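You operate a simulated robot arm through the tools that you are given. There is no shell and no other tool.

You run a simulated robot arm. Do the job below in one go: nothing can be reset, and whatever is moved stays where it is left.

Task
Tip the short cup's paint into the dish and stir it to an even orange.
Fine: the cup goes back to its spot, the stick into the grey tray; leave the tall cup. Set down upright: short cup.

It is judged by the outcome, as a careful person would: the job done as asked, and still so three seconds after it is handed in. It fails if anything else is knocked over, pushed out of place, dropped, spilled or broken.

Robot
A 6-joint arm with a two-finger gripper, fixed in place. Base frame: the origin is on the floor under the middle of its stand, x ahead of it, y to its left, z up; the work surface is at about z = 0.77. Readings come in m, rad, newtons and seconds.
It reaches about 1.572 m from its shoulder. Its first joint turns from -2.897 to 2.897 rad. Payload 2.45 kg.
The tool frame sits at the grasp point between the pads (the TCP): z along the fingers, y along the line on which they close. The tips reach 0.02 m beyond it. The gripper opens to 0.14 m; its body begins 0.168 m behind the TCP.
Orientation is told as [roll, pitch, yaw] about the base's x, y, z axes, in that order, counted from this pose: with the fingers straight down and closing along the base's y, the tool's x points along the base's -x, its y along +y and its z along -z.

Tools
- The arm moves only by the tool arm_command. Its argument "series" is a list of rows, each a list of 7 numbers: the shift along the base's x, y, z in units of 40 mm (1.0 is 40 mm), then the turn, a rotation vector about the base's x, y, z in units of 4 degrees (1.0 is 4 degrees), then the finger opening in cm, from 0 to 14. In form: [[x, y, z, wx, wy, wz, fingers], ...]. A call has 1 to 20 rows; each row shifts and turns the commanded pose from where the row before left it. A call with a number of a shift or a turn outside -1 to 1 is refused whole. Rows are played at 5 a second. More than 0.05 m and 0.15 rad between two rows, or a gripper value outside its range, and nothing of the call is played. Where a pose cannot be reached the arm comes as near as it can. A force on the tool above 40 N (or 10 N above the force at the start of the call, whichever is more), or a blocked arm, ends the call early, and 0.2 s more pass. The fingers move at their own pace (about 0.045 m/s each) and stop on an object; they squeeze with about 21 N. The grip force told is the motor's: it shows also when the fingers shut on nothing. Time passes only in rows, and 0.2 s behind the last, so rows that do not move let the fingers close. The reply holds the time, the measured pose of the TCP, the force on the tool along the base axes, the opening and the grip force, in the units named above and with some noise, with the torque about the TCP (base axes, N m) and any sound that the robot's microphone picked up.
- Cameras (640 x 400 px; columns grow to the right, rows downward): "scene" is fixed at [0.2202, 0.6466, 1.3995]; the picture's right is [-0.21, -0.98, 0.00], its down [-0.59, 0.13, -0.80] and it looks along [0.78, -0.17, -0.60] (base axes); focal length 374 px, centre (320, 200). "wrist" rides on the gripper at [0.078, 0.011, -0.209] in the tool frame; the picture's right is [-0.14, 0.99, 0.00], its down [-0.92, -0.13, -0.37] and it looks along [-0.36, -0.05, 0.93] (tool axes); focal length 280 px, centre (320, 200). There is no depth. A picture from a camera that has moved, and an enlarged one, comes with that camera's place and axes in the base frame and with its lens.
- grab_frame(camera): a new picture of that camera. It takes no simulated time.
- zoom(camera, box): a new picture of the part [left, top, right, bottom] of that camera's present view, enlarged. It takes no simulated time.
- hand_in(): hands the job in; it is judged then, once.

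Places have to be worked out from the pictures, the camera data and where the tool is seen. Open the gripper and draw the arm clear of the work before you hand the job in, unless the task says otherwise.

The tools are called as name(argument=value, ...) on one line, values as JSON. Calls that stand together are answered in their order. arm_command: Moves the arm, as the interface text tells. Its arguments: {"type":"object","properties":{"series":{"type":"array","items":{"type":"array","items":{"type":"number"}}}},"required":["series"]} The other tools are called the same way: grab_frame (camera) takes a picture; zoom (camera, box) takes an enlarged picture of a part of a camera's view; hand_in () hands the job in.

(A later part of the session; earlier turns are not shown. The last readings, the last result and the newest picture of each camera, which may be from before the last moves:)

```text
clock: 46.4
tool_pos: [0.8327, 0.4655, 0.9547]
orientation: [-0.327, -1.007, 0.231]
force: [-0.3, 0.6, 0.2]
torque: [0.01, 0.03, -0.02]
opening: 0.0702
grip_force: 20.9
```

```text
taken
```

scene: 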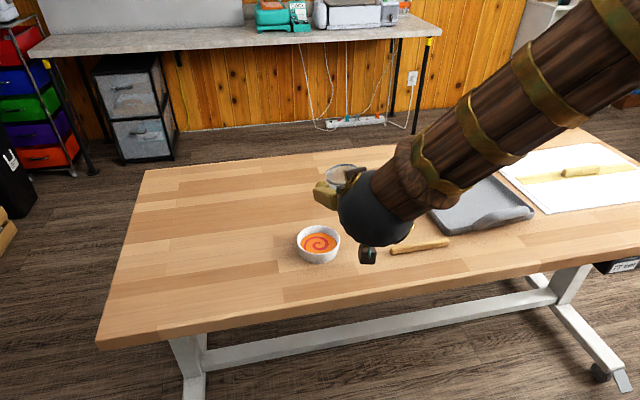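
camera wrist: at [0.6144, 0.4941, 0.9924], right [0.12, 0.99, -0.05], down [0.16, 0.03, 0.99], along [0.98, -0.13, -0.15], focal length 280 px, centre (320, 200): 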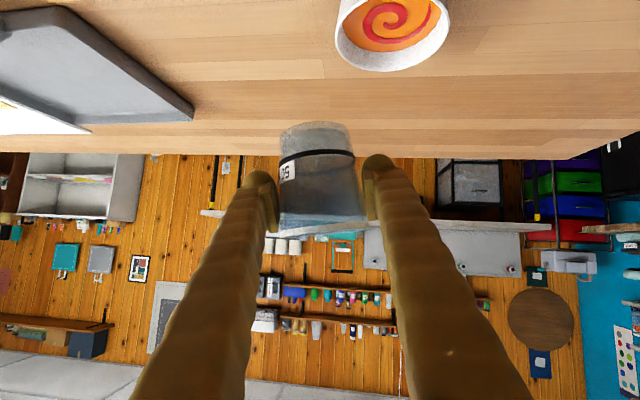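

The dish now shows orange with a red spiral that needs stirring. I'll level the cup fully (about 10° correction) while carrying it back above its own spot at (0.8385, 0.698).

arm_command(series=[[0, 0.3, 0, 0.62, -0.07, 0.175, 5], [0, 0.6, 0, 0.62, -0.07, 0.175, 5], [0.02, 0.7, 0, 0.62, -0.07, 0.175, 5], [0.02, 0.8, -0.1, 0.61, -0.08, 0.175, 5], [0.02, 0.8, -0.1, 0, 0, 0, 5], [0.02, 0.8, -0.1, 0, 0, 0, 5], [0.02, 0.8, -0.1, 0, 0, 0, 5], [0.02, 0.6, -0.12, 0, 0, 0, 5], [0.025, 0.4, 0, 0, 0, 0, 5], [0, 0, 0, 0, 0, 0, 5], [0, 0, 0, 0, 0, 0, 5]])

grab_frame(camera="wrist")

grab_frame(camera="scene")

```text
clock: 48.8
tool_pos: [0.8389, 0.6979, 0.9323]
orientation: [0.001, -1.047, -0.002]
force: [0.9, 1.2, -0.1]
torque: [-0.05, 0.05, 0.02]
opening: 0.0697
grip_force: 20.8
```

```text
taken
camera wrist: at [0.6189, 0.7084, 0.9699], right [0.07, 0.99, 0.12], down [0.14, -0.13, 0.98], along [0.99, -0.05, -0.15], focal length 280 px, centre (320, 200)
```

wrist: 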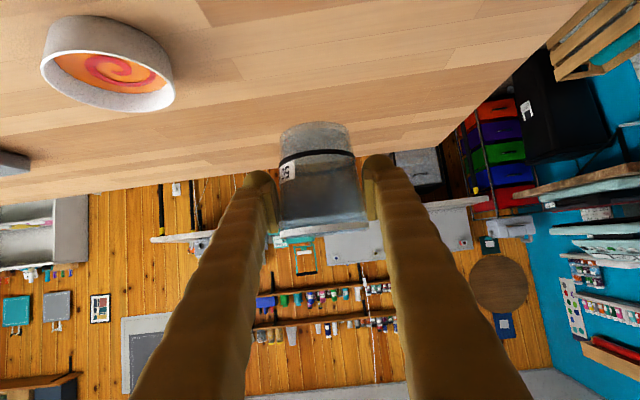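

```text
taken
```

scene: 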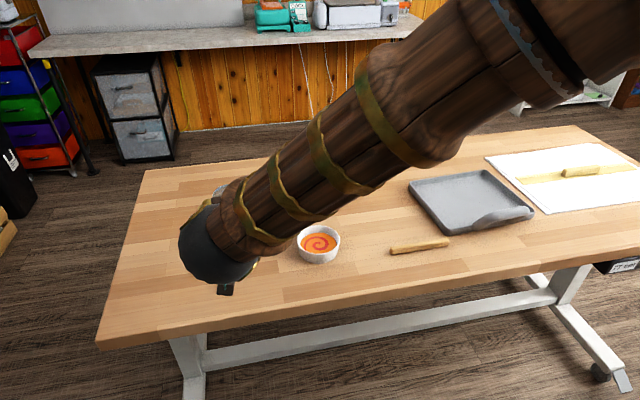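

Back over its spot at (0.8389, 0.6979), level, and the cup looks unchanged in the grip. I'll lower it, slowing for the last centimetre and watching the force for contact.

arm_command(series=[[0, 0, -0.6, 0, 0, 0, 5], [0, 0, -0.8, 0, 0, 0, 5], [0, 0, -0.6, 0, 0, 0, 5], [0, 0, -0.3, 0, 0, 0, 5], [0, 0, -0.15, 0, 0, 0, 5], [0, 0, -0.08, 0, 0, 0, 5], [0, 0, -0.05, 0, 0, 0, 5], [0, 0, 0, 0, 0, 0, 5], [0, 0, 0, 0, 0, 0, 5]])

zoom(camera="wrist", box=[220, 90, 420, 250])

```text
clock: 50.8
tool_pos: [0.8393, 0.6988, 0.8303]
orientation: [0.001, -1.047, -0.003]
force: [-0.5, 0.4, -1.0]
torque: [0.04, 0.01, 0.02]
opening: 0.0698
grip_force: 21.1
```

```text
2.50 times, centred on (320, 170) of wrist
camera zoom: at [0.6188, 0.7091, 0.8676], right [0.07, 0.99, 0.12], down [0.14, -0.13, 0.98], along [0.99, -0.05, -0.15], focal length 701 px, centre (320, 275)
```

zoom: 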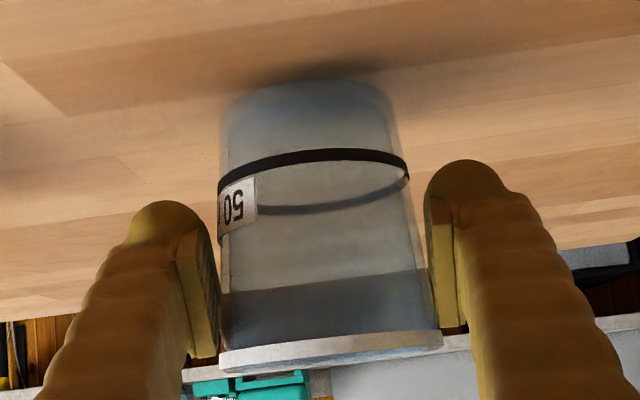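

The bottom of the cup is just above its shadow with about 6 mm to go and no contact force yet. I'll lower in fine steps.

arm_command(series=[[0, 0, -0.05, 0, 0, 0, 5], [0, 0, -0.04, 0, 0, 0, 5], [0, 0, 0, 0, 0, 0, 5], [0, 0, 0, 0, 0, 0, 5]])

zoom(camera="wrist", box=[220, 90, 420, 250])

```text
clock: 51.8
tool_pos: [0.8395, 0.6974, 0.8263]
orientation: [0.0, -1.046, -0.002]
force: [-0.4, 0.5, 0.4]
torque: [0.02, 0.01, -0.01]
opening: 0.0697
grip_force: 21.1
```

```text
2.50 times, centred on (320, 170) of wrist
camera zoom: at [0.6193, 0.7093, 0.864], right [0.07, 0.99, 0.12], down [0.14, -0.13, 0.98], along [0.99, -0.05, -0.15], focal length 701 px, centre (320, 275)
```

zoom: 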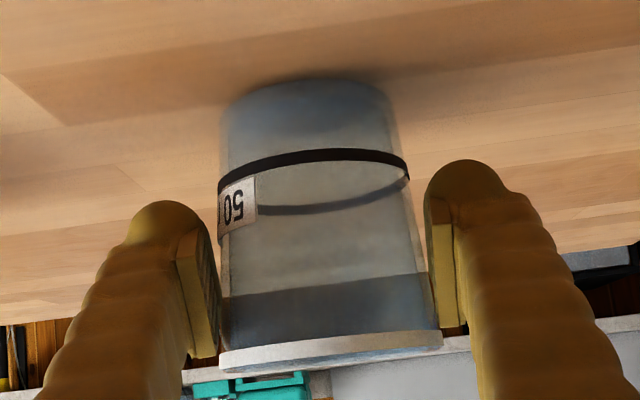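

About 2 mm remains to the original grasp height. Two more tiny steps down.

arm_command(series=[[0, 0, -0.025, 0, 0, 0, 5], [0, 0, -0.025, 0, 0, 0, 5], [0, 0, 0, 0, 0, 0, 5], [0, 0, 0, 0, 0, 0, 5]])

zoom(camera="wrist", box=[220, 90, 420, 250])

```text
clock: 52.8
tool_pos: [0.8392, 0.6984, 0.8244]
orientation: [0.002, -1.048, -0.001]
force: [0.3, 0.2, -0.1]
torque: [-0.03, 0.01, -0.01]
opening: 0.0695
grip_force: 21.2
```

```text
2.50 times, centred on (320, 170) of wrist
camera zoom: at [0.6193, 0.7093, 0.8619], right [0.07, 0.99, 0.12], down [0.14, -0.13, 0.98], along [0.99, -0.05, -0.15], focal length 701 px, centre (320, 275)
```

zoom: 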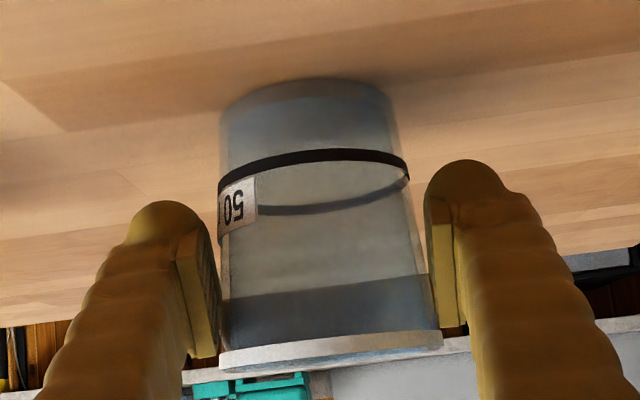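

Height is back to the grasp value with still no load on the table. I'll go down another millimetre, then open gently if contact shows.

arm_command(series=[[0, 0, -0.025, 0, 0, 0, 5], [0, 0, 0, 0, 0, 0, 5], [0, 0, 0, 0, 0, 0, 5]])

```text
clock: 53.6
tool_pos: [0.8385, 0.6982, 0.8232]
orientation: [0.0, -1.046, -0.002]
force: [0.1, 0.3, -0.3]
torque: [-0.02, 0.01, 0.01]
opening: 0.07
grip_force: 21.3
```

Still nothing measurable; one more millimetre down before release, as a 1 mm gap is the most I'd want to leave.

arm_command(series=[[0, 0, -0.025, 0, 0, 0, 5], [0, 0, -0.02, 0, 0, 0, 5], [0, 0, 0, 0, 0, 0, 5], [0, 0, 0, 0, 0, 0, 5]])

zoom(camera="wrist", box=[220, 90, 420, 250])

```text
clock: 54.6
tool_pos: [0.8373, 0.6984, 0.822]
orientation: [0.002, -1.047, -0.003]
force: [0.6, 3.8, 9.8]
torque: [-0.08, -0.19, 0.05]
opening: 0.0696
grip_force: 21.4
```

```text
2.50 times, centred on (320, 170) of wrist
camera zoom: at [0.6188, 0.7096, 0.8594], right [0.07, 0.99, 0.12], down [0.14, -0.13, 0.98], along [0.99, -0.05, -0.15], focal length 701 px, centre (320, 275)
```

zoom: 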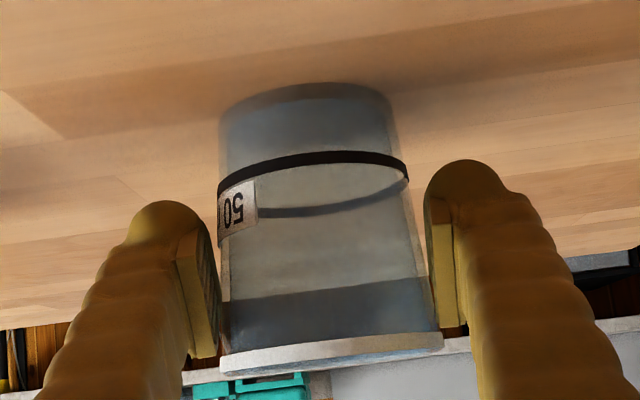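

Contact now shows (about 10 N upward), so the cup is standing on the table. I'll ease off half a millimetre, then open the fingers.

arm_command(series=[[0, 0, 0.015, 0, 0, 0, 5], [0, 0, 0, 0, 0, 0, 5], [0, 0, 0, 0, 0, 0, 7.3], [0, 0, 0, 0, 0, 0, 8], [0, 0, 0, 0, 0, 0, 9], [0, 0, 0, 0, 0, 0, 10], [0, 0, 0, 0, 0, 0, 11], [0, 0, 0, 0, 0, 0, 11]])

zoom(camera="wrist", box=[220, 90, 420, 250])

```text
clock: 56.4
tool_pos: [0.8378, 0.6979, 0.8232]
orientation: [0.002, -1.047, -0.001]
force: [-0.3, -0.3, -0.7]
torque: [-0.02, -0.02, 0.02]
opening: 0.1098
grip_force: 0.1
```

```text
2.50 times, centred on (320, 170) of wrist
camera zoom: at [0.6186, 0.7093, 0.8599], right [0.07, 0.99, 0.12], down [0.14, -0.13, 0.98], along [0.99, -0.05, -0.15], focal length 701 px, centre (320, 275)
```

zoom: 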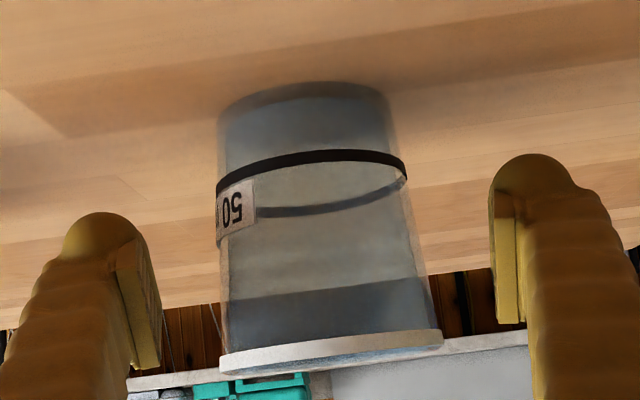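

The cup is free and standing upright on its spot. I'll back away along the finger axis and rise.

arm_command(series=[[-0.4, 0, 0.23, 0, 0, 0, 11], [-0.7, 0, 0.4, 0, 0, 0, 11], [-0.8, 0, 0.46, 0, 0, 0, 11], [-0.8, 0, 0.46, 0, 0, 0, 11], [-0.6, 0, 0.6, 0, 0, 0, 11], [0, 0, 1, 0, 0, 0, 11], [0, 0, 1, 0, 0, 0, 11], [0, 0, 1, 0, 0, 0, 11], [0, 0, 0, 0, 0, 0, 11]])

grab_frame(camera="scene")

grab_frame(camera="wrist")

```text
clock: 58.4
tool_pos: [0.7057, 0.6993, 1.027]
orientation: [0.001, -1.048, -0.003]
force: [0.0, 0.0, 0.1]
torque: [0.0, 0.02, 0.0]
opening: 0.1099
grip_force: 0.1
```

```text
taken
```

scene: 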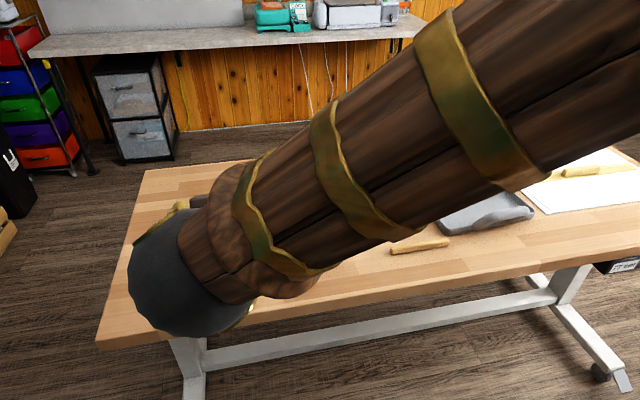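

```text
taken
camera wrist: at [0.4865, 0.7108, 1.0649], right [0.07, 0.99, 0.12], down [0.14, -0.13, 0.98], along [0.99, -0.05, -0.15], focal length 280 px, centre (320, 200)
```

wrist: 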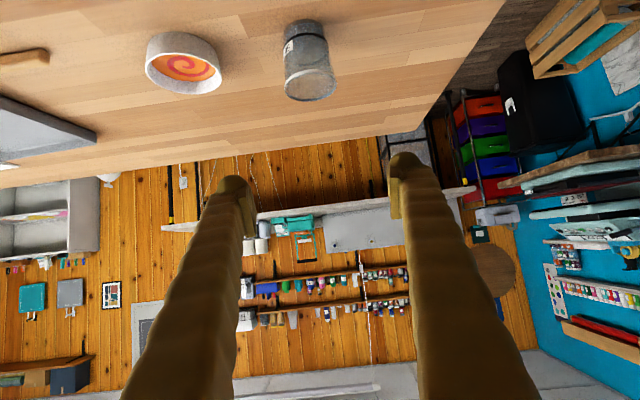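

The cup is back and upright beside the dish. Next is the stick: I'll move right, turn the gripper to point straight down, then yaw it 90° so the fingers close across the stick.

arm_command(series=[[0, 0, 0.8, 0, 0, 0, 11], [0.09, -0.6, 0.1, 0, 1, 0, 11], [0.09, -0.6, 0.1, 0, 1, 0, 11], [0.09, -0.6, 0.1, 0, 1, 0, 11], [0.09, -0.6, 0.1, 0, 1, 0, 11], [0.09, -0.6, 0.1, 0, 1, 0, 11], [0.09, -0.6, 0.1, 0, 1, 0, 11], [0.09, -0.6, 0.1, 0, 1, 0, 11], [0.09, -0.6, 0.1, 0, 1, 0, 11], [0.09, -0.6, 0.1, 0, 1, 0, 11], [0.09, -0.6, 0.1, 0, 1, 0, 11], [0.09, -0.6, 0.1, 0, 1, 0, 11], [0.09, -0.6, 0.1, 0, 1, 0, 11], [0.09, -0.6, 0.1, 0, 1, 0, 11], [0.09, -0.6, 0, 0, 1, 0, 11], [0.09, -0.6, 0, 0, 1, 0, 11], [0, 0, 0, 0, 0, 0, 11]])

grab_frame(camera="wrist")

grab_frame(camera="scene")

```text
clock: 62.0
tool_pos: [0.7598, 0.338, 1.1112]
orientation: [0.0, -0.001, -0.001]
force: [-0.4, -0.8, 0.3]
torque: [-0.03, -0.01, 0.03]
opening: 0.1102
grip_force: 0.1
```

```text
taken
camera wrist: at [0.6823, 0.3492, 1.3214], right [0.14, 0.99, 0.0], down [0.92, -0.13, 0.37], along [0.36, -0.05, -0.93], focal length 280 px, centre (320, 200)
```

wrist: 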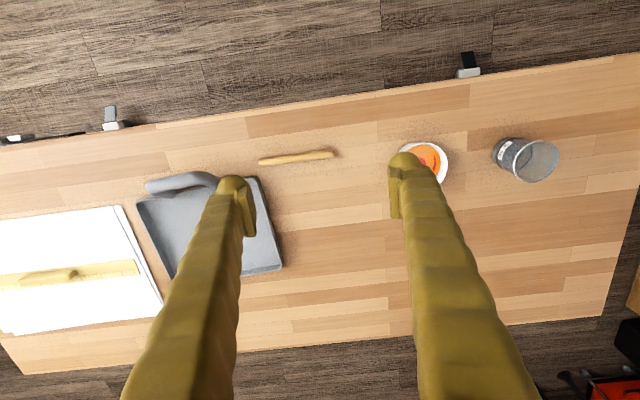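

```text
taken
```

scene: 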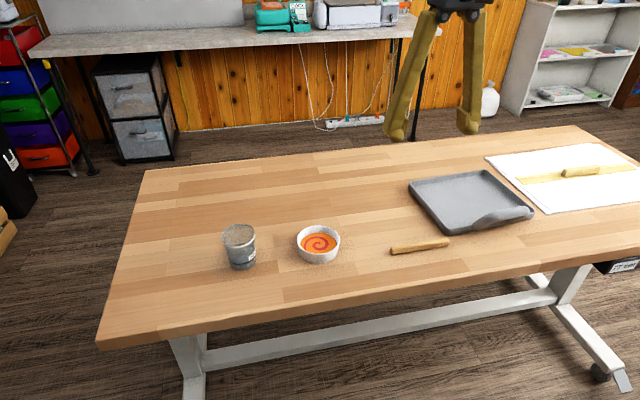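

Cup, dish and surroundings look right. I'll zoom on the stick and the tray to measure them.

zoom(camera="wrist", box=[240, 120, 360, 195])

zoom(camera="scene", box=[370, 150, 560, 270])

zoom(camera="scene", box=[200, 200, 360, 300])

zoom(camera="wrist", box=[120, 150, 300, 290])

```text
5.33 times, centred on (300, 158) of wrist
camera zoom: at [0.6823, 0.3492, 1.3214], right [0.14, 0.99, 0.0], down [0.92, -0.13, 0.37], along [0.36, -0.05, -0.93], focal length 1495 px, centre (427, 427)
```

zoom: 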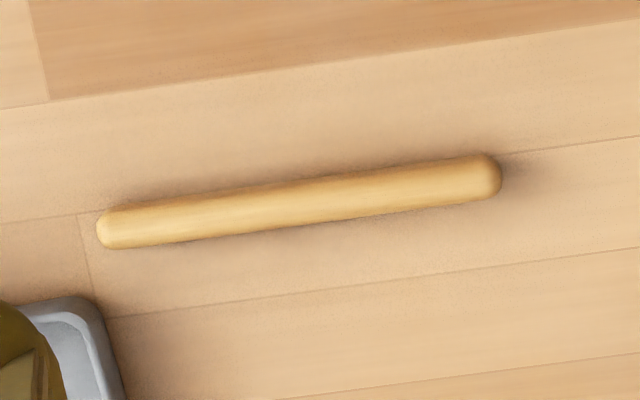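

```text
3.33 times, centred on (465, 210) of scene
camera zoom: at [0.2202, 0.6466, 1.3995], right [-0.21, -0.98, 0.0], down [-0.59, 0.13, -0.8], along [0.78, -0.17, -0.6], focal length 1248 px, centre (-163, 167)
```

zoom: 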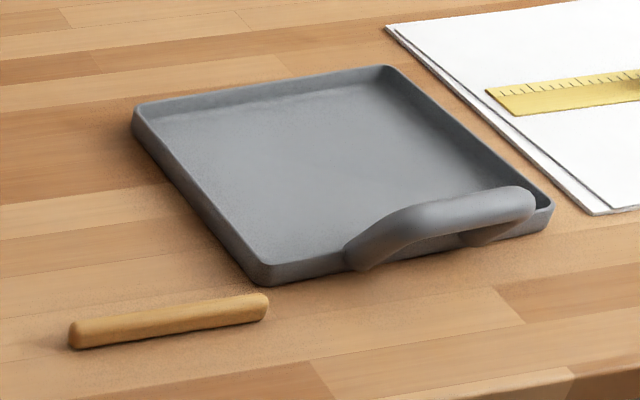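

```text
4.00 times, centred on (280, 250) of scene
camera zoom: at [0.2202, 0.6466, 1.3995], right [-0.21, -0.98, 0.0], down [-0.59, 0.13, -0.8], along [0.78, -0.17, -0.6], focal length 1498 px, centre (480, 0)
```

zoom: 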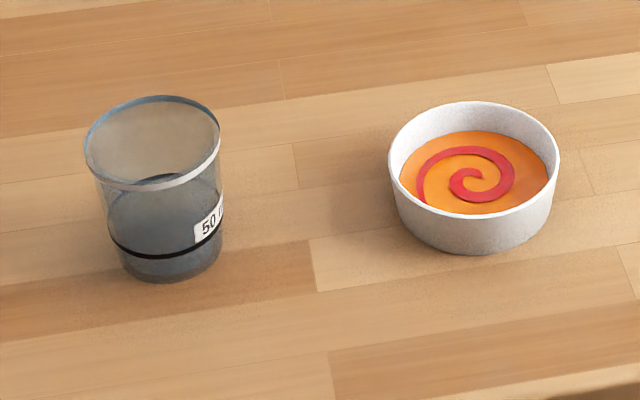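

```text
2.86 times, centred on (210, 220) of wrist
camera zoom: at [0.6823, 0.3492, 1.3214], right [0.14, 0.99, 0.0], down [0.92, -0.13, 0.37], along [0.36, -0.05, -0.93], focal length 801 px, centre (634, 143)
```

zoom: 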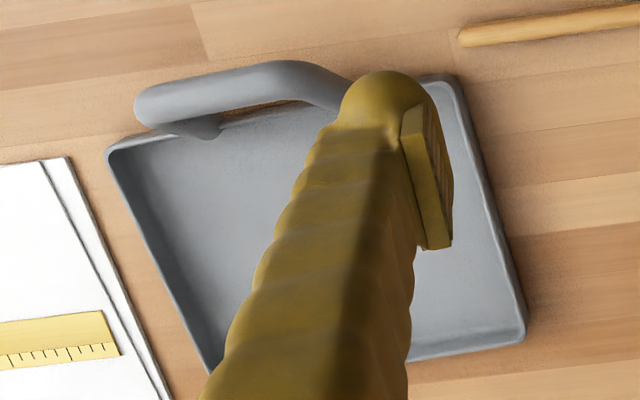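

I measure the stick at x≈0.798, from y 0.210 to 0.361 (about 14 mm thick), and the tray spanning x 0.82–1.04, y −0.05–0.20. The cup stands within a couple of mm of its original spot. I'll yaw the gripper −90° while moving above the stick's left end.

arm_command(series=[[0.048, 0, -0.1, 0, 0, -1, 8], [0.048, 0, -0.1, 0, 0, -1, 8], [0.048, 0, -0.1, 0, 0, -1, 8], [0.048, 0, -0.1, 0, 0, -1, 8], [0.048, 0, -0.1, 0, 0, -1, 8], [0.048, 0, -0.1, 0, 0, -1, 8], [0.048, 0, -0.1, 0, 0, -1, 8], [0.048, 0, -0.1, 0, 0, -1, 8], [0.048, 0, -0.1, 0, 0, -1, 8], [0.048, 0, -0.1, 0, 0, -1, 8], [0.048, 0, -0.1, 0, 0, -1, 8], [0.048, 0, -0.1, 0, 0, -1, 8], [0.048, 0, -0.1, 0, 0, -1, 8], [0.048, 0, -0.1, 0, 0, -1, 8], [0.048, 0, -0.1, 0, 0, -1, 8], [0.048, 0, -0.1, 0, 0, -1, 8], [0.048, 0, -0.1, 0, 0, -1, 8], [0.048, 0, -0.1, 0, 0, -1, 8], [0.048, 0, -0.1, 0, 0, -1, 8], [0.048, 0, -0.1, 0, 0, -1, 8]])

arm_command(series=[[0, 0, -0.3, 0, 0, -1, 8], [0, 0, -0.3, 0, 0, -1, 8], [0, 0, -0.3, 0, 0, -0.5, 8], [0, 0, 0, 0, 0, 0, 8], [0, 0, 0, 0, 0, 0, 8]])

grab_frame(camera="wrist")

grab_frame(camera="scene")

```text
clock: 66.2
tool_pos: [0.7983, 0.3379, 1.0323]
orientation: [0.0, 0.0, -1.397]
force: [-0.3, -0.2, -0.5]
torque: [0.0, 0.02, 0.0]
opening: 0.0799
grip_force: 0.0
```

```text
clock: 67.4
tool_pos: [0.7969, 0.3382, 0.9973]
orientation: [0.0, 0.0, -1.572]
force: [-0.2, 0.5, -0.5]
torque: [0.0, -0.03, -0.04]
opening: 0.0801
grip_force: 0.0
```

```text
taken
camera wrist: at [0.8086, 0.417, 1.2063], right [0.99, -0.14, 0.0], down [-0.13, -0.92, 0.37], along [-0.05, -0.37, -0.93], focal length 280 px, centre (320, 200)
```

wrist: 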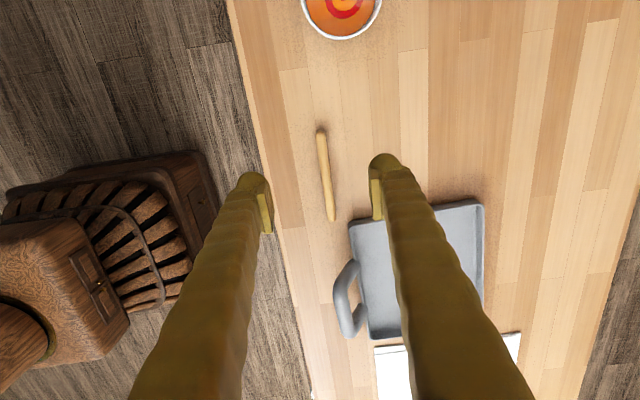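

```text
taken
```

scene: 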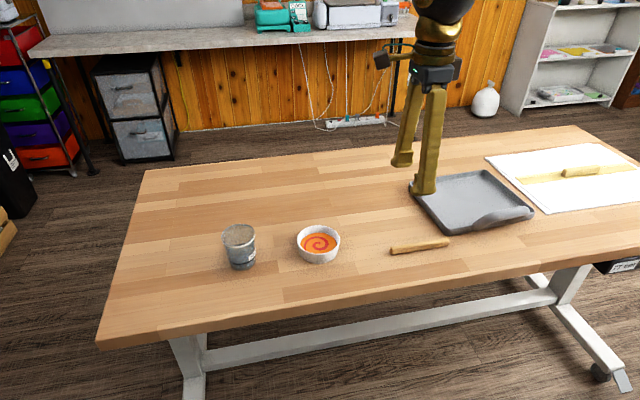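

The gripper now straddles the stick's line, with the picture's down pointing along −y. I'll zoom to line up the grip point on the stick.

zoom(camera="wrist", box=[250, 110, 410, 240])

```text
3.08 times, centred on (330, 175) of wrist
camera zoom: at [0.8086, 0.417, 1.2063], right [0.99, -0.14, 0.0], down [-0.13, -0.92, 0.37], along [-0.05, -0.37, -0.93], focal length 863 px, centre (289, 277)
```

zoom: 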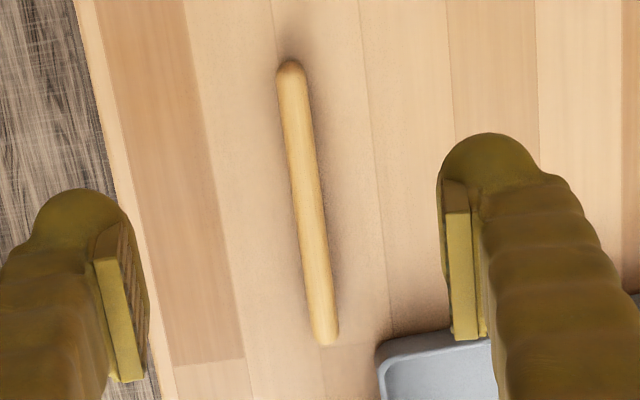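

Stick ends come out at (0.802, 0.363) and (0.800, 0.209), so it runs along y at x≈0.801. I'll descend over it near its left end, stopping just above the grasp height.

arm_command(series=[[0.08, -0.03, -0.8, 0, 0, 0, 6], [0, 0, -1, 0, 0, 0, 6], [0, 0, -1, 0, 0, 0, 6], [0, 0, -1, 0, 0, 0, 6], [0, 0, -0.7, 0, 0, 0, 6], [0, 0, -0.2, 0, 0, 0, 6], [0, 0, 0, 0, 0, 0, 6], [0, 0, 0, 0, 0, 0, 6]])

grab_frame(camera="wrist")

zoom(camera="scene", box=[350, 180, 510, 280])

```text
clock: 69.2
tool_pos: [0.8012, 0.338, 0.8058]
orientation: [0.003, 0.0, -1.573]
force: [-0.7, 0.7, 0.4]
torque: [0.0, 0.03, -0.03]
opening: 0.06
grip_force: 0.0
```

```text
taken
camera wrist: at [0.8122, 0.4156, 1.0166], right [0.99, -0.14, 0.0], down [-0.13, -0.92, 0.37], along [-0.05, -0.37, -0.93], focal length 280 px, centre (320, 200)
```

wrist: 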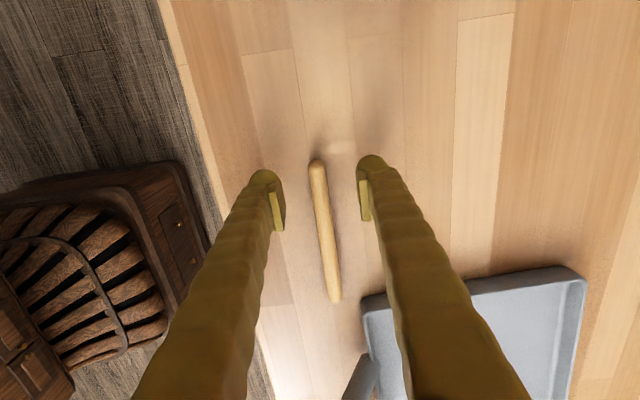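

```text
4.00 times, centred on (430, 230) of scene
camera zoom: at [0.2202, 0.6466, 1.3995], right [-0.21, -0.98, 0.0], down [-0.59, 0.13, -0.8], along [0.78, -0.17, -0.6], focal length 1498 px, centre (-120, 80)
```

zoom: 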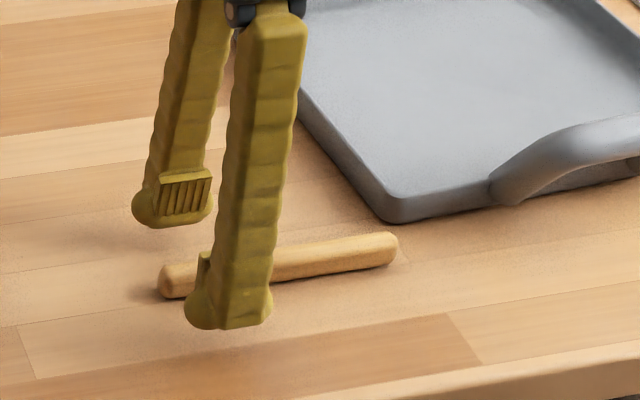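

The pads straddle the stick about 2.5 cm from its left end. I'll go down the last 12 mm and close.

arm_command(series=[[0, 0, -0.2, 0, 0, 0, 6], [0, 0, -0.1, 0, 0, 0, 6], [0, 0, 0, 0, 0, 0, 6], [0, 0, 0, 0, 0, 0, 3], [0, 0, 0, 0, 0, 0, 0.5], [0, 0, 0, 0, 0, 0, 0.5], [0, 0, 0, 0, 0, 0, 0.5], [0, 0, 0, 0, 0, 0, 0.5]])

zoom(camera="scene", box=[350, 180, 510, 280])

zoom(camera="wrist", box=[240, 130, 400, 320])

```text
clock: 71.0
tool_pos: [0.8011, 0.3383, 0.7953]
orientation: [0.0, 0.001, -1.572]
force: [-0.3, 0.2, 0.5]
torque: [0.03, -0.01, 0.01]
opening: 0.0133
grip_force: 21.1
```

```text
4.00 times, centred on (430, 230) of scene
camera zoom: at [0.2202, 0.6466, 1.3995], right [-0.21, -0.98, 0.0], down [-0.59, 0.13, -0.8], along [0.78, -0.17, -0.6], focal length 1498 px, centre (-120, 80)
```

zoom: 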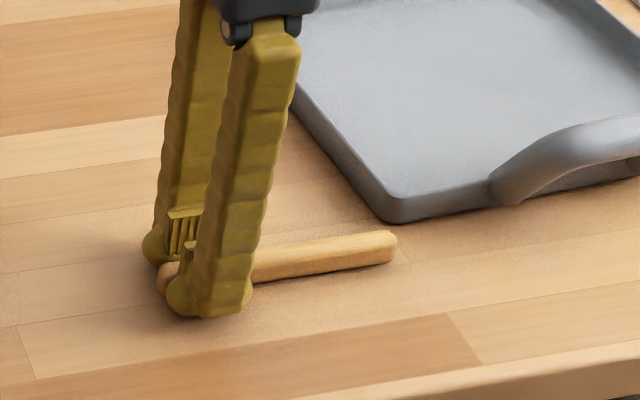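

```text
2.11 times, centred on (320, 225) of wrist
camera zoom: at [0.8129, 0.4156, 1.0054], right [0.99, -0.14, 0.0], down [-0.13, -0.92, 0.37], along [-0.05, -0.37, -0.93], focal length 590 px, centre (320, 147)
```

zoom: 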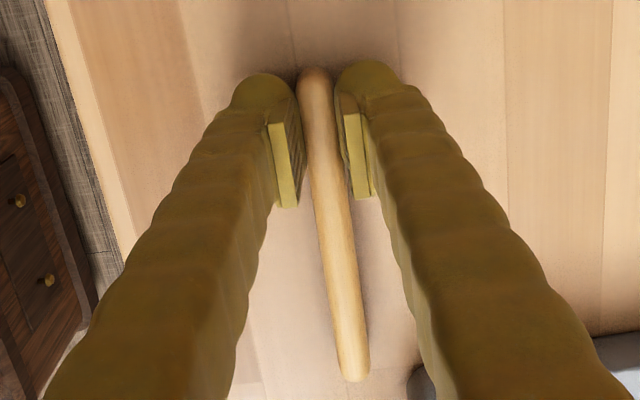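

The stick is gripped (opening 1.33 cm, 21 N) about 1.8 cm beyond the TCP. I'll lift it clear and check that it hangs straight.

arm_command(series=[[0, 0, 0.3, 0, 0, 0, 0.5], [0, 0, 0.8, 0, 0, 0, 0.5], [0, 0, 1, 0, 0, 0, 0.5], [0, 0, 1, 0, 0, 0, 0.5], [0, 0, 1, 0, 0, 0, 0.5], [0, 0, 0.9, 0, 0, 0, 0.5], [0, 0, 0, 0, 0, 0, 0.5]])

grab_frame(camera="wrist")

grab_frame(camera="scene")

```text
clock: 72.6
tool_pos: [0.8014, 0.3352, 0.9976]
orientation: [-0.002, 0.001, -1.571]
force: [-0.2, -0.7, 0.1]
torque: [0.02, -0.02, 0.04]
opening: 0.0131
grip_force: 20.7
```

```text
taken
camera wrist: at [0.8134, 0.4136, 1.2067], right [0.99, -0.14, 0.0], down [-0.13, -0.92, 0.37], along [-0.05, -0.37, -0.93], focal length 280 px, centre (320, 200)
```

wrist: 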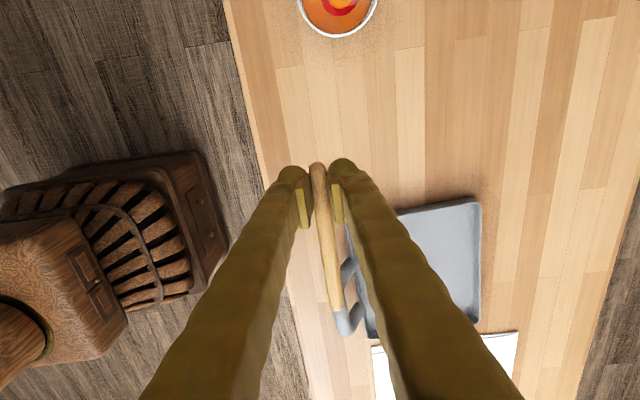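

```text
taken
```

scene: 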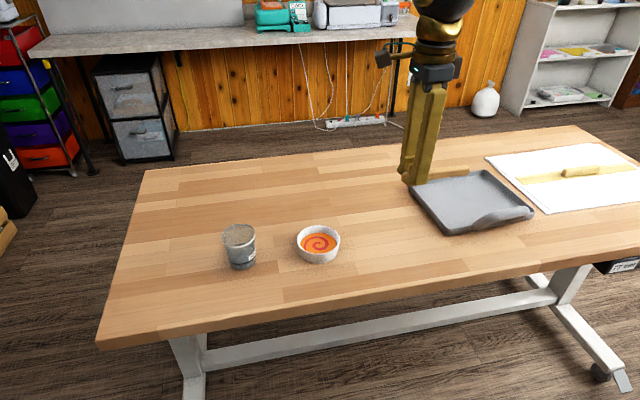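

The stick is held level and steady. I'll swing it down by 72° about x while moving over to above the dish, keeping its tip well above the rim.

arm_command(series=[[0.04, 0.2, 0.1, 1, 0, 0, 0.5], [0.044, 0.28, 0.1, 1, 0, 0, 0.5], [0.044, 0.28, 0.1, 1, 0, 0, 0.5], [0.044, 0.28, 0.1, 1, 0, 0, 0.5], [0.044, 0.28, 0.1, 1, 0, 0, 0.5], [0.044, 0.28, 0.1, 1, 0, 0, 0.5], [0.044, 0.28, 0.1, 1, 0, 0, 0.5], [0.044, 0.28, 0.05, 1, 0, 0, 0.5], [0.044, 0.28, 0.05, 1, 0, 0, 0.5], [0.044, 0.28, 0.05, 1, 0, 0, 0.5], [0.044, 0.28, 0.05, 1, 0, 0, 0.5], [0.044, 0.28, 0.05, 1, 0, 0, 0.5], [0.044, 0.28, 0, 1, 0, 0, 0.5], [0.044, 0.28, 0, 1, 0, 0, 0.5], [0.044, 0.28, 0, 1, 0, 0, 0.5], [0.044, 0.28, 0, 1, 0, 0, 0.5], [0.044, 0.28, 0, 1, 0, 0, 0.5], [0.044, 0.28, 0, 1, 0, 0, 0.5], [0, 0.1, 0, 0, 0, 0, 0.5], [0, 0, 0, 0, 0, 0, 0.5]])

grab_frame(camera="wrist")

grab_frame(camera="scene")

```text
clock: 76.8
tool_pos: [0.8354, 0.5387, 1.0345]
orientation: [-0.005, 1.255, -1.576]
force: [0.1, -0.5, 1.1]
torque: [0.0, -0.01, 0.0]
opening: 0.0131
grip_force: 21.6
```

```text
taken
camera wrist: at [0.8461, 0.364, 1.174], right [0.99, -0.04, -0.13], down [-0.13, -0.64, -0.76], along [-0.05, 0.77, -0.63], focal length 280 px, centre (320, 200)
```

wrist: 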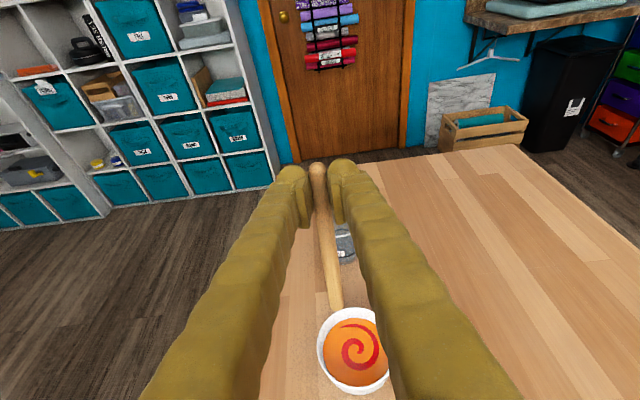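

```text
taken
```

scene: 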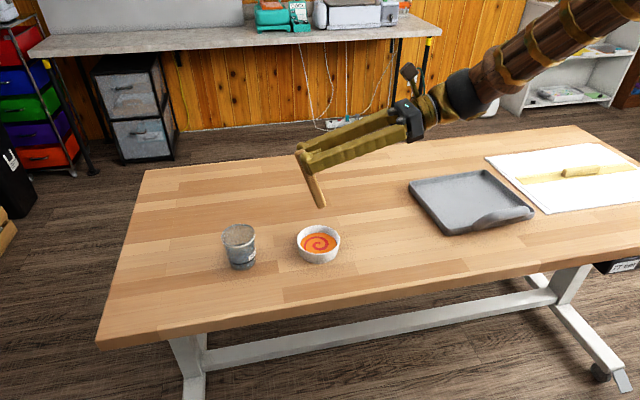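

Tip is at about (0.835, 0.516, 0.905), above the dish centre, confirmed by the scene view. I'll lower the stick until the tip is just into the paint.

arm_command(series=[[-0.05, 0.02, -0.7, 0, 0, 0, 0.5], [0, 0, -0.8, 0, 0, 0, 0.5], [0, 0, -0.7, 0, 0, 0, 0.5], [0, 0, -0.4, 0, 0, 0, 0.5], [0, 0, -0.2, 0, 0, 0, 0.5], [0, 0, 0, 0, 0, 0, 0.5], [0, 0, 0, 0, 0, 0, 0.5]])

zoom(camera="scene", box=[240, 150, 400, 280])

zoom(camera="wrist", box=[260, 150, 440, 400])

```text
clock: 78.4
tool_pos: [0.8308, 0.5407, 0.9233]
orientation: [-0.006, 1.257, -1.575]
force: [0.3, -0.8, 1.0]
torque: [0.0, 0.01, -0.01]
opening: 0.0131
grip_force: 21.1
```

```text
3.08 times, centred on (320, 215) of scene
camera zoom: at [0.2202, 0.6466, 1.3995], right [-0.21, -0.98, 0.0], down [-0.59, 0.13, -0.8], along [0.78, -0.17, -0.6], focal length 1152 px, centre (320, 154)
```

zoom: 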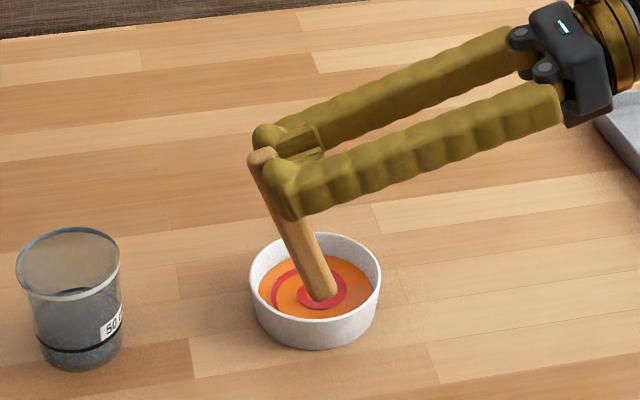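

```text
1.60 times, centred on (350, 275) of wrist
camera zoom: at [0.8424, 0.3659, 1.0624], right [0.99, -0.04, -0.13], down [-0.13, -0.64, -0.76], along [-0.05, 0.77, -0.63], focal length 449 px, centre (272, 80)
```

zoom: 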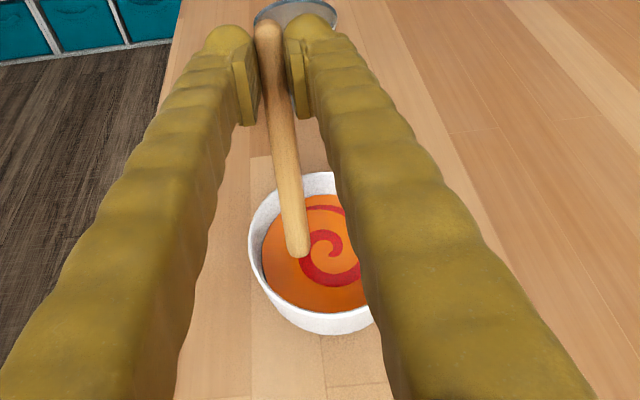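

The tip is just at the paint surface. It looks a little off-centre toward −x, so I'll zoom in to re-measure tip against rim before stirring.

zoom(camera="wrist", box=[310, 250, 400, 360])

zoom(camera="scene", box=[290, 200, 350, 270])

```text
3.64 times, centred on (355, 305) of wrist
camera zoom: at [0.8424, 0.3659, 1.0624], right [0.99, -0.04, -0.13], down [-0.13, -0.64, -0.76], along [-0.05, 0.77, -0.63], focal length 1020 px, centre (193, -182)
```

zoom: 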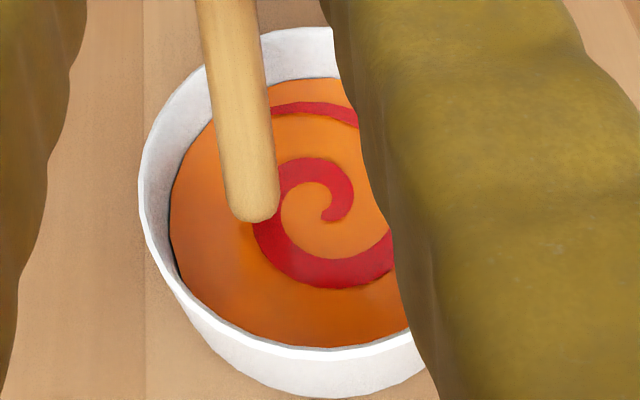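

```text
5.71 times, centred on (320, 235) of scene
camera zoom: at [0.2202, 0.6466, 1.3995], right [-0.21, -0.98, 0.0], down [-0.59, 0.13, -0.8], along [0.78, -0.17, -0.6], focal length 2140 px, centre (320, 0)
```

zoom: 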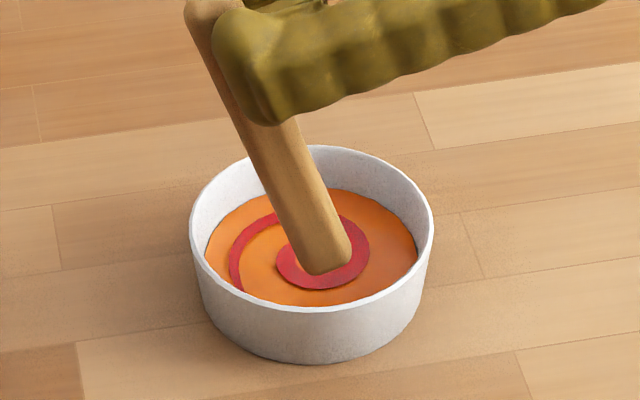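

Comparing both views, the tip is roughly 8–10 mm above the paint and about 1.2–1.5 cm short of the dish centre in x. I'll shift +x by 12 mm and look again before going down.

arm_command(series=[[0.15, 0.03, 0, 0, 0, 0, 0.5], [0.15, 0.03, 0, 0, 0, 0, 0.5], [0, 0, 0, 0, 0, 0, 0.5], [0, 0, 0, 0, 0, 0, 0.5]])

zoom(camera="wrist", box=[310, 250, 400, 360])

zoom(camera="scene", box=[290, 200, 350, 270])

```text
clock: 79.4
tool_pos: [0.8443, 0.5422, 0.9225]
orientation: [-0.007, 1.257, -1.572]
force: [0.6, -0.2, -0.3]
torque: [-0.03, 0.01, -0.03]
opening: 0.0135
grip_force: 21.1
```

```text
3.64 times, centred on (355, 305) of wrist
camera zoom: at [0.8546, 0.3682, 1.0619], right [0.99, -0.04, -0.13], down [-0.13, -0.64, -0.76], along [-0.05, 0.77, -0.63], focal length 1020 px, centre (193, -182)
```

zoom: 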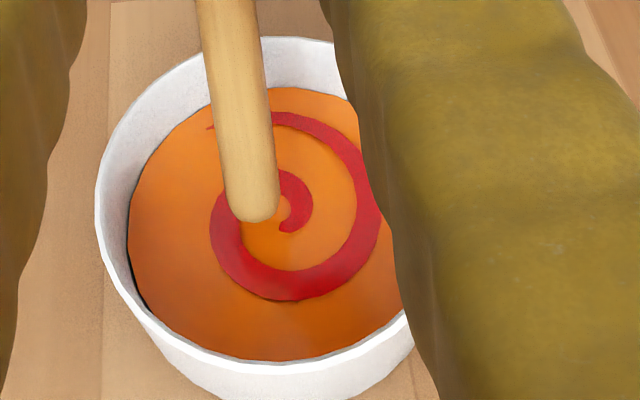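

```text
5.71 times, centred on (320, 235) of scene
camera zoom: at [0.2202, 0.6466, 1.3995], right [-0.21, -0.98, 0.0], down [-0.59, 0.13, -0.8], along [0.78, -0.17, -0.6], focal length 2140 px, centre (320, 0)
```

zoom: 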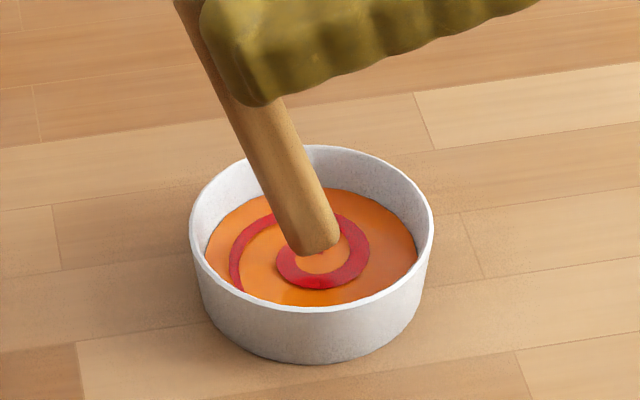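

The tip now sits close to the spiral's centre in both views, still about 8 mm above the paint. I'll lower 10 mm in small steps and look at where it enters the paint.

arm_command(series=[[0, 0, -0.1, 0, 0, 0, 0.5], [0, 0, -0.1, 0, 0, 0, 0.5], [0, 0, -0.05, 0, 0, 0, 0.5], [0, 0, 0, 0, 0, 0, 0.5]])

zoom(camera="wrist", box=[310, 250, 400, 360])

zoom(camera="scene", box=[290, 200, 350, 270])

```text
clock: 80.4
tool_pos: [0.8428, 0.5427, 0.9134]
orientation: [-0.006, 1.257, -1.576]
force: [0.0, 0.7, -0.2]
torque: [0.05, 0.0, 0.02]
opening: 0.013
grip_force: 21.1
```

```text
3.64 times, centred on (355, 305) of wrist
camera zoom: at [0.8546, 0.3678, 1.0519], right [0.99, -0.04, -0.13], down [-0.13, -0.64, -0.76], along [-0.05, 0.77, -0.63], focal length 1020 px, centre (193, -182)
```

zoom: 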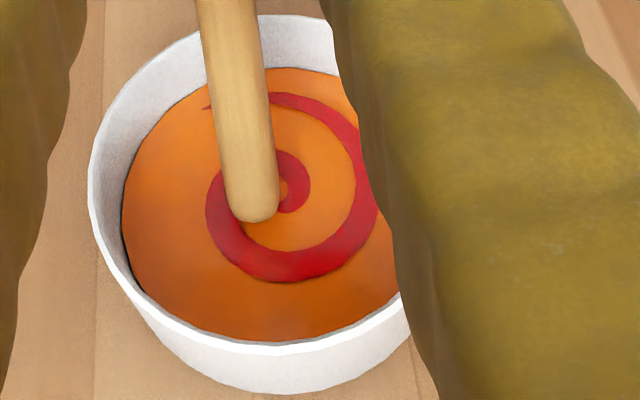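

```text
5.71 times, centred on (320, 235) of scene
camera zoom: at [0.2202, 0.6466, 1.3995], right [-0.21, -0.98, 0.0], down [-0.59, 0.13, -0.8], along [0.78, -0.17, -0.6], focal length 2140 px, centre (320, 0)
```

zoom: 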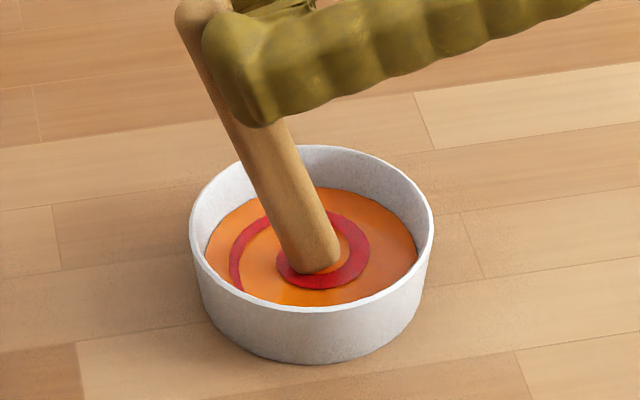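

The tip is nearly at the surface; the remaining offset is about 4–5 mm in x. I'll correct that and keep lowering in 2 mm steps toward the dish floor.

arm_command(series=[[0.12, 0, -0.05, 0, 0, 0, 0.5], [0, 0, -0.05, 0, 0, 0, 0.5], [0, 0, -0.05, 0, 0, 0, 0.5], [0, 0, -0.05, 0, 0, 0, 0.5], [0, 0, 0, 0, 0, 0, 0.5], [0, 0, 0, 0, 0, 0, 0.5]])

zoom(camera="wrist", box=[310, 250, 400, 360])

zoom(camera="scene", box=[290, 200, 350, 270])

```text
clock: 81.8
tool_pos: [0.8492, 0.5419, 0.9036]
orientation: [-0.004, 1.258, -1.574]
force: [0.3, 0.5, 3.5]
torque: [-0.05, -0.01, -0.01]
opening: 0.0132
grip_force: 21.1
```

```text
3.64 times, centred on (355, 305) of wrist
camera zoom: at [0.8601, 0.3679, 1.0445], right [0.99, -0.04, -0.13], down [-0.13, -0.64, -0.76], along [-0.05, 0.77, -0.63], focal length 1020 px, centre (193, -182)
```

zoom: 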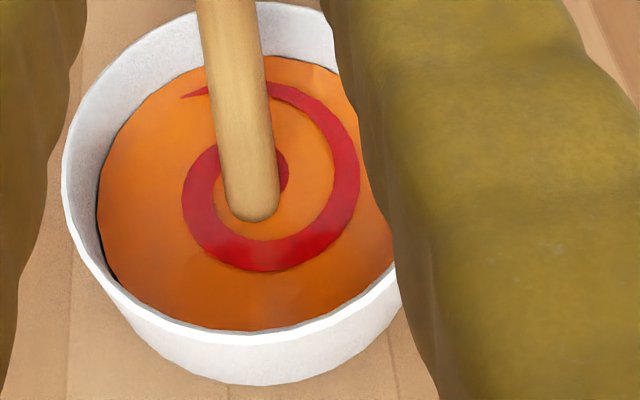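

```text
5.71 times, centred on (320, 235) of scene
camera zoom: at [0.2202, 0.6466, 1.3995], right [-0.21, -0.98, 0.0], down [-0.59, 0.13, -0.8], along [0.78, -0.17, -0.6], focal length 2140 px, centre (320, 0)
```

zoom: 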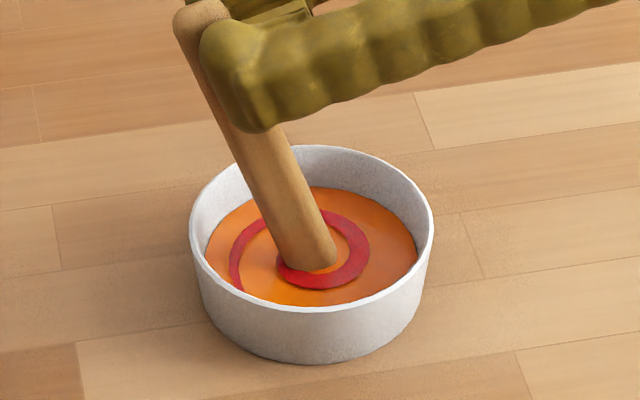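

The tip has just entered the paint and the reading shows 3.5 N upward. I'll hold still a moment to see whether that force is real floor contact.

arm_command(series=[[0, 0, 0, 0, 0, 0, 0.5], [0, 0, 0, 0, 0, 0, 0.5]])

```text
clock: 82.4
tool_pos: [0.8485, 0.5431, 0.9053]
orientation: [-0.005, 1.257, -1.575]
force: [-1.1, 0.3, 3.8]
torque: [-0.06, 0.02, -0.02]
opening: 0.0133
grip_force: 21.1
```

The force is steady at about 4 N, so the tip is resting on the dish floor, and it is centred in both views. I'll lift 1–1.5 mm and make a first slow stirring circle of 20 mm radius.

arm_command(series=[[0, -0.05, 0.035, 0, 0, 0, 0.5], [0.25, 0, 0, 0, 0, 0, 0.5], [0.25, 0, 0, 0, 0, 0, 0.5], [-0.067, 0.25, 0, 0, 0, 0, 0.5], [-0.183, 0.183, 0, 0, 0, 0, 0.5], [-0.25, 0.067, 0, 0, 0, 0, 0.5], [-0.25, -0.067, 0, 0, 0, 0, 0.5], [-0.183, -0.183, 0, 0, 0, 0, 0.5], [-0.067, -0.25, 0, 0, 0, 0, 0.5], [0.067, -0.25, 0, 0, 0, 0, 0.5], [0.183, -0.183, 0, 0, 0, 0, 0.5], [0.25, -0.067, 0, 0, 0, 0, 0.5], [0.25, 0.067, 0, 0, 0, 0, 0.5], [0.183, 0.183, 0, 0, 0, 0, 0.5], [0.067, 0.25, 0, 0, 0, 0, 0.5]])

zoom(camera="wrist", box=[310, 250, 400, 360])

zoom(camera="scene", box=[290, 200, 350, 270])

```text
clock: 85.6
tool_pos: [0.8693, 0.5408, 0.905]
orientation: [-0.005, 1.255, -1.576]
force: [0.1, -1.1, 0.5]
torque: [-0.03, 0.01, 0.02]
opening: 0.0133
grip_force: 21.1
```

```text
3.64 times, centred on (355, 305) of wrist
camera zoom: at [0.8802, 0.3667, 1.0446], right [0.99, -0.04, -0.13], down [-0.13, -0.64, -0.76], along [-0.05, 0.77, -0.64], focal length 1020 px, centre (193, -182)
```

zoom: 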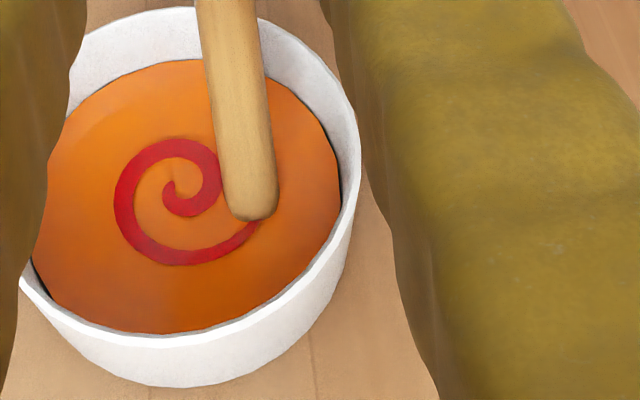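

```text
5.71 times, centred on (320, 235) of scene
camera zoom: at [0.2202, 0.6466, 1.3995], right [-0.21, -0.98, 0.0], down [-0.59, 0.13, -0.8], along [0.78, -0.17, -0.6], focal length 2140 px, centre (320, 0)
```

zoom: 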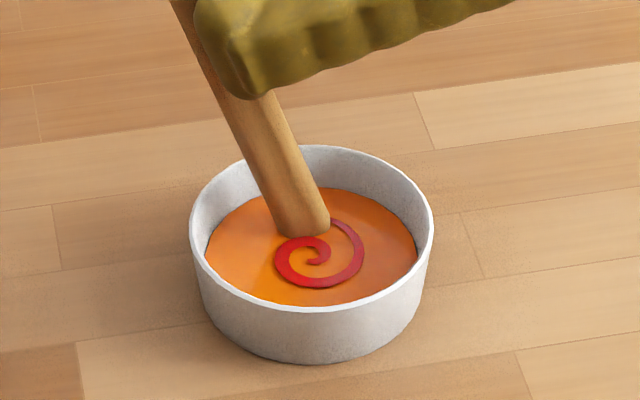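

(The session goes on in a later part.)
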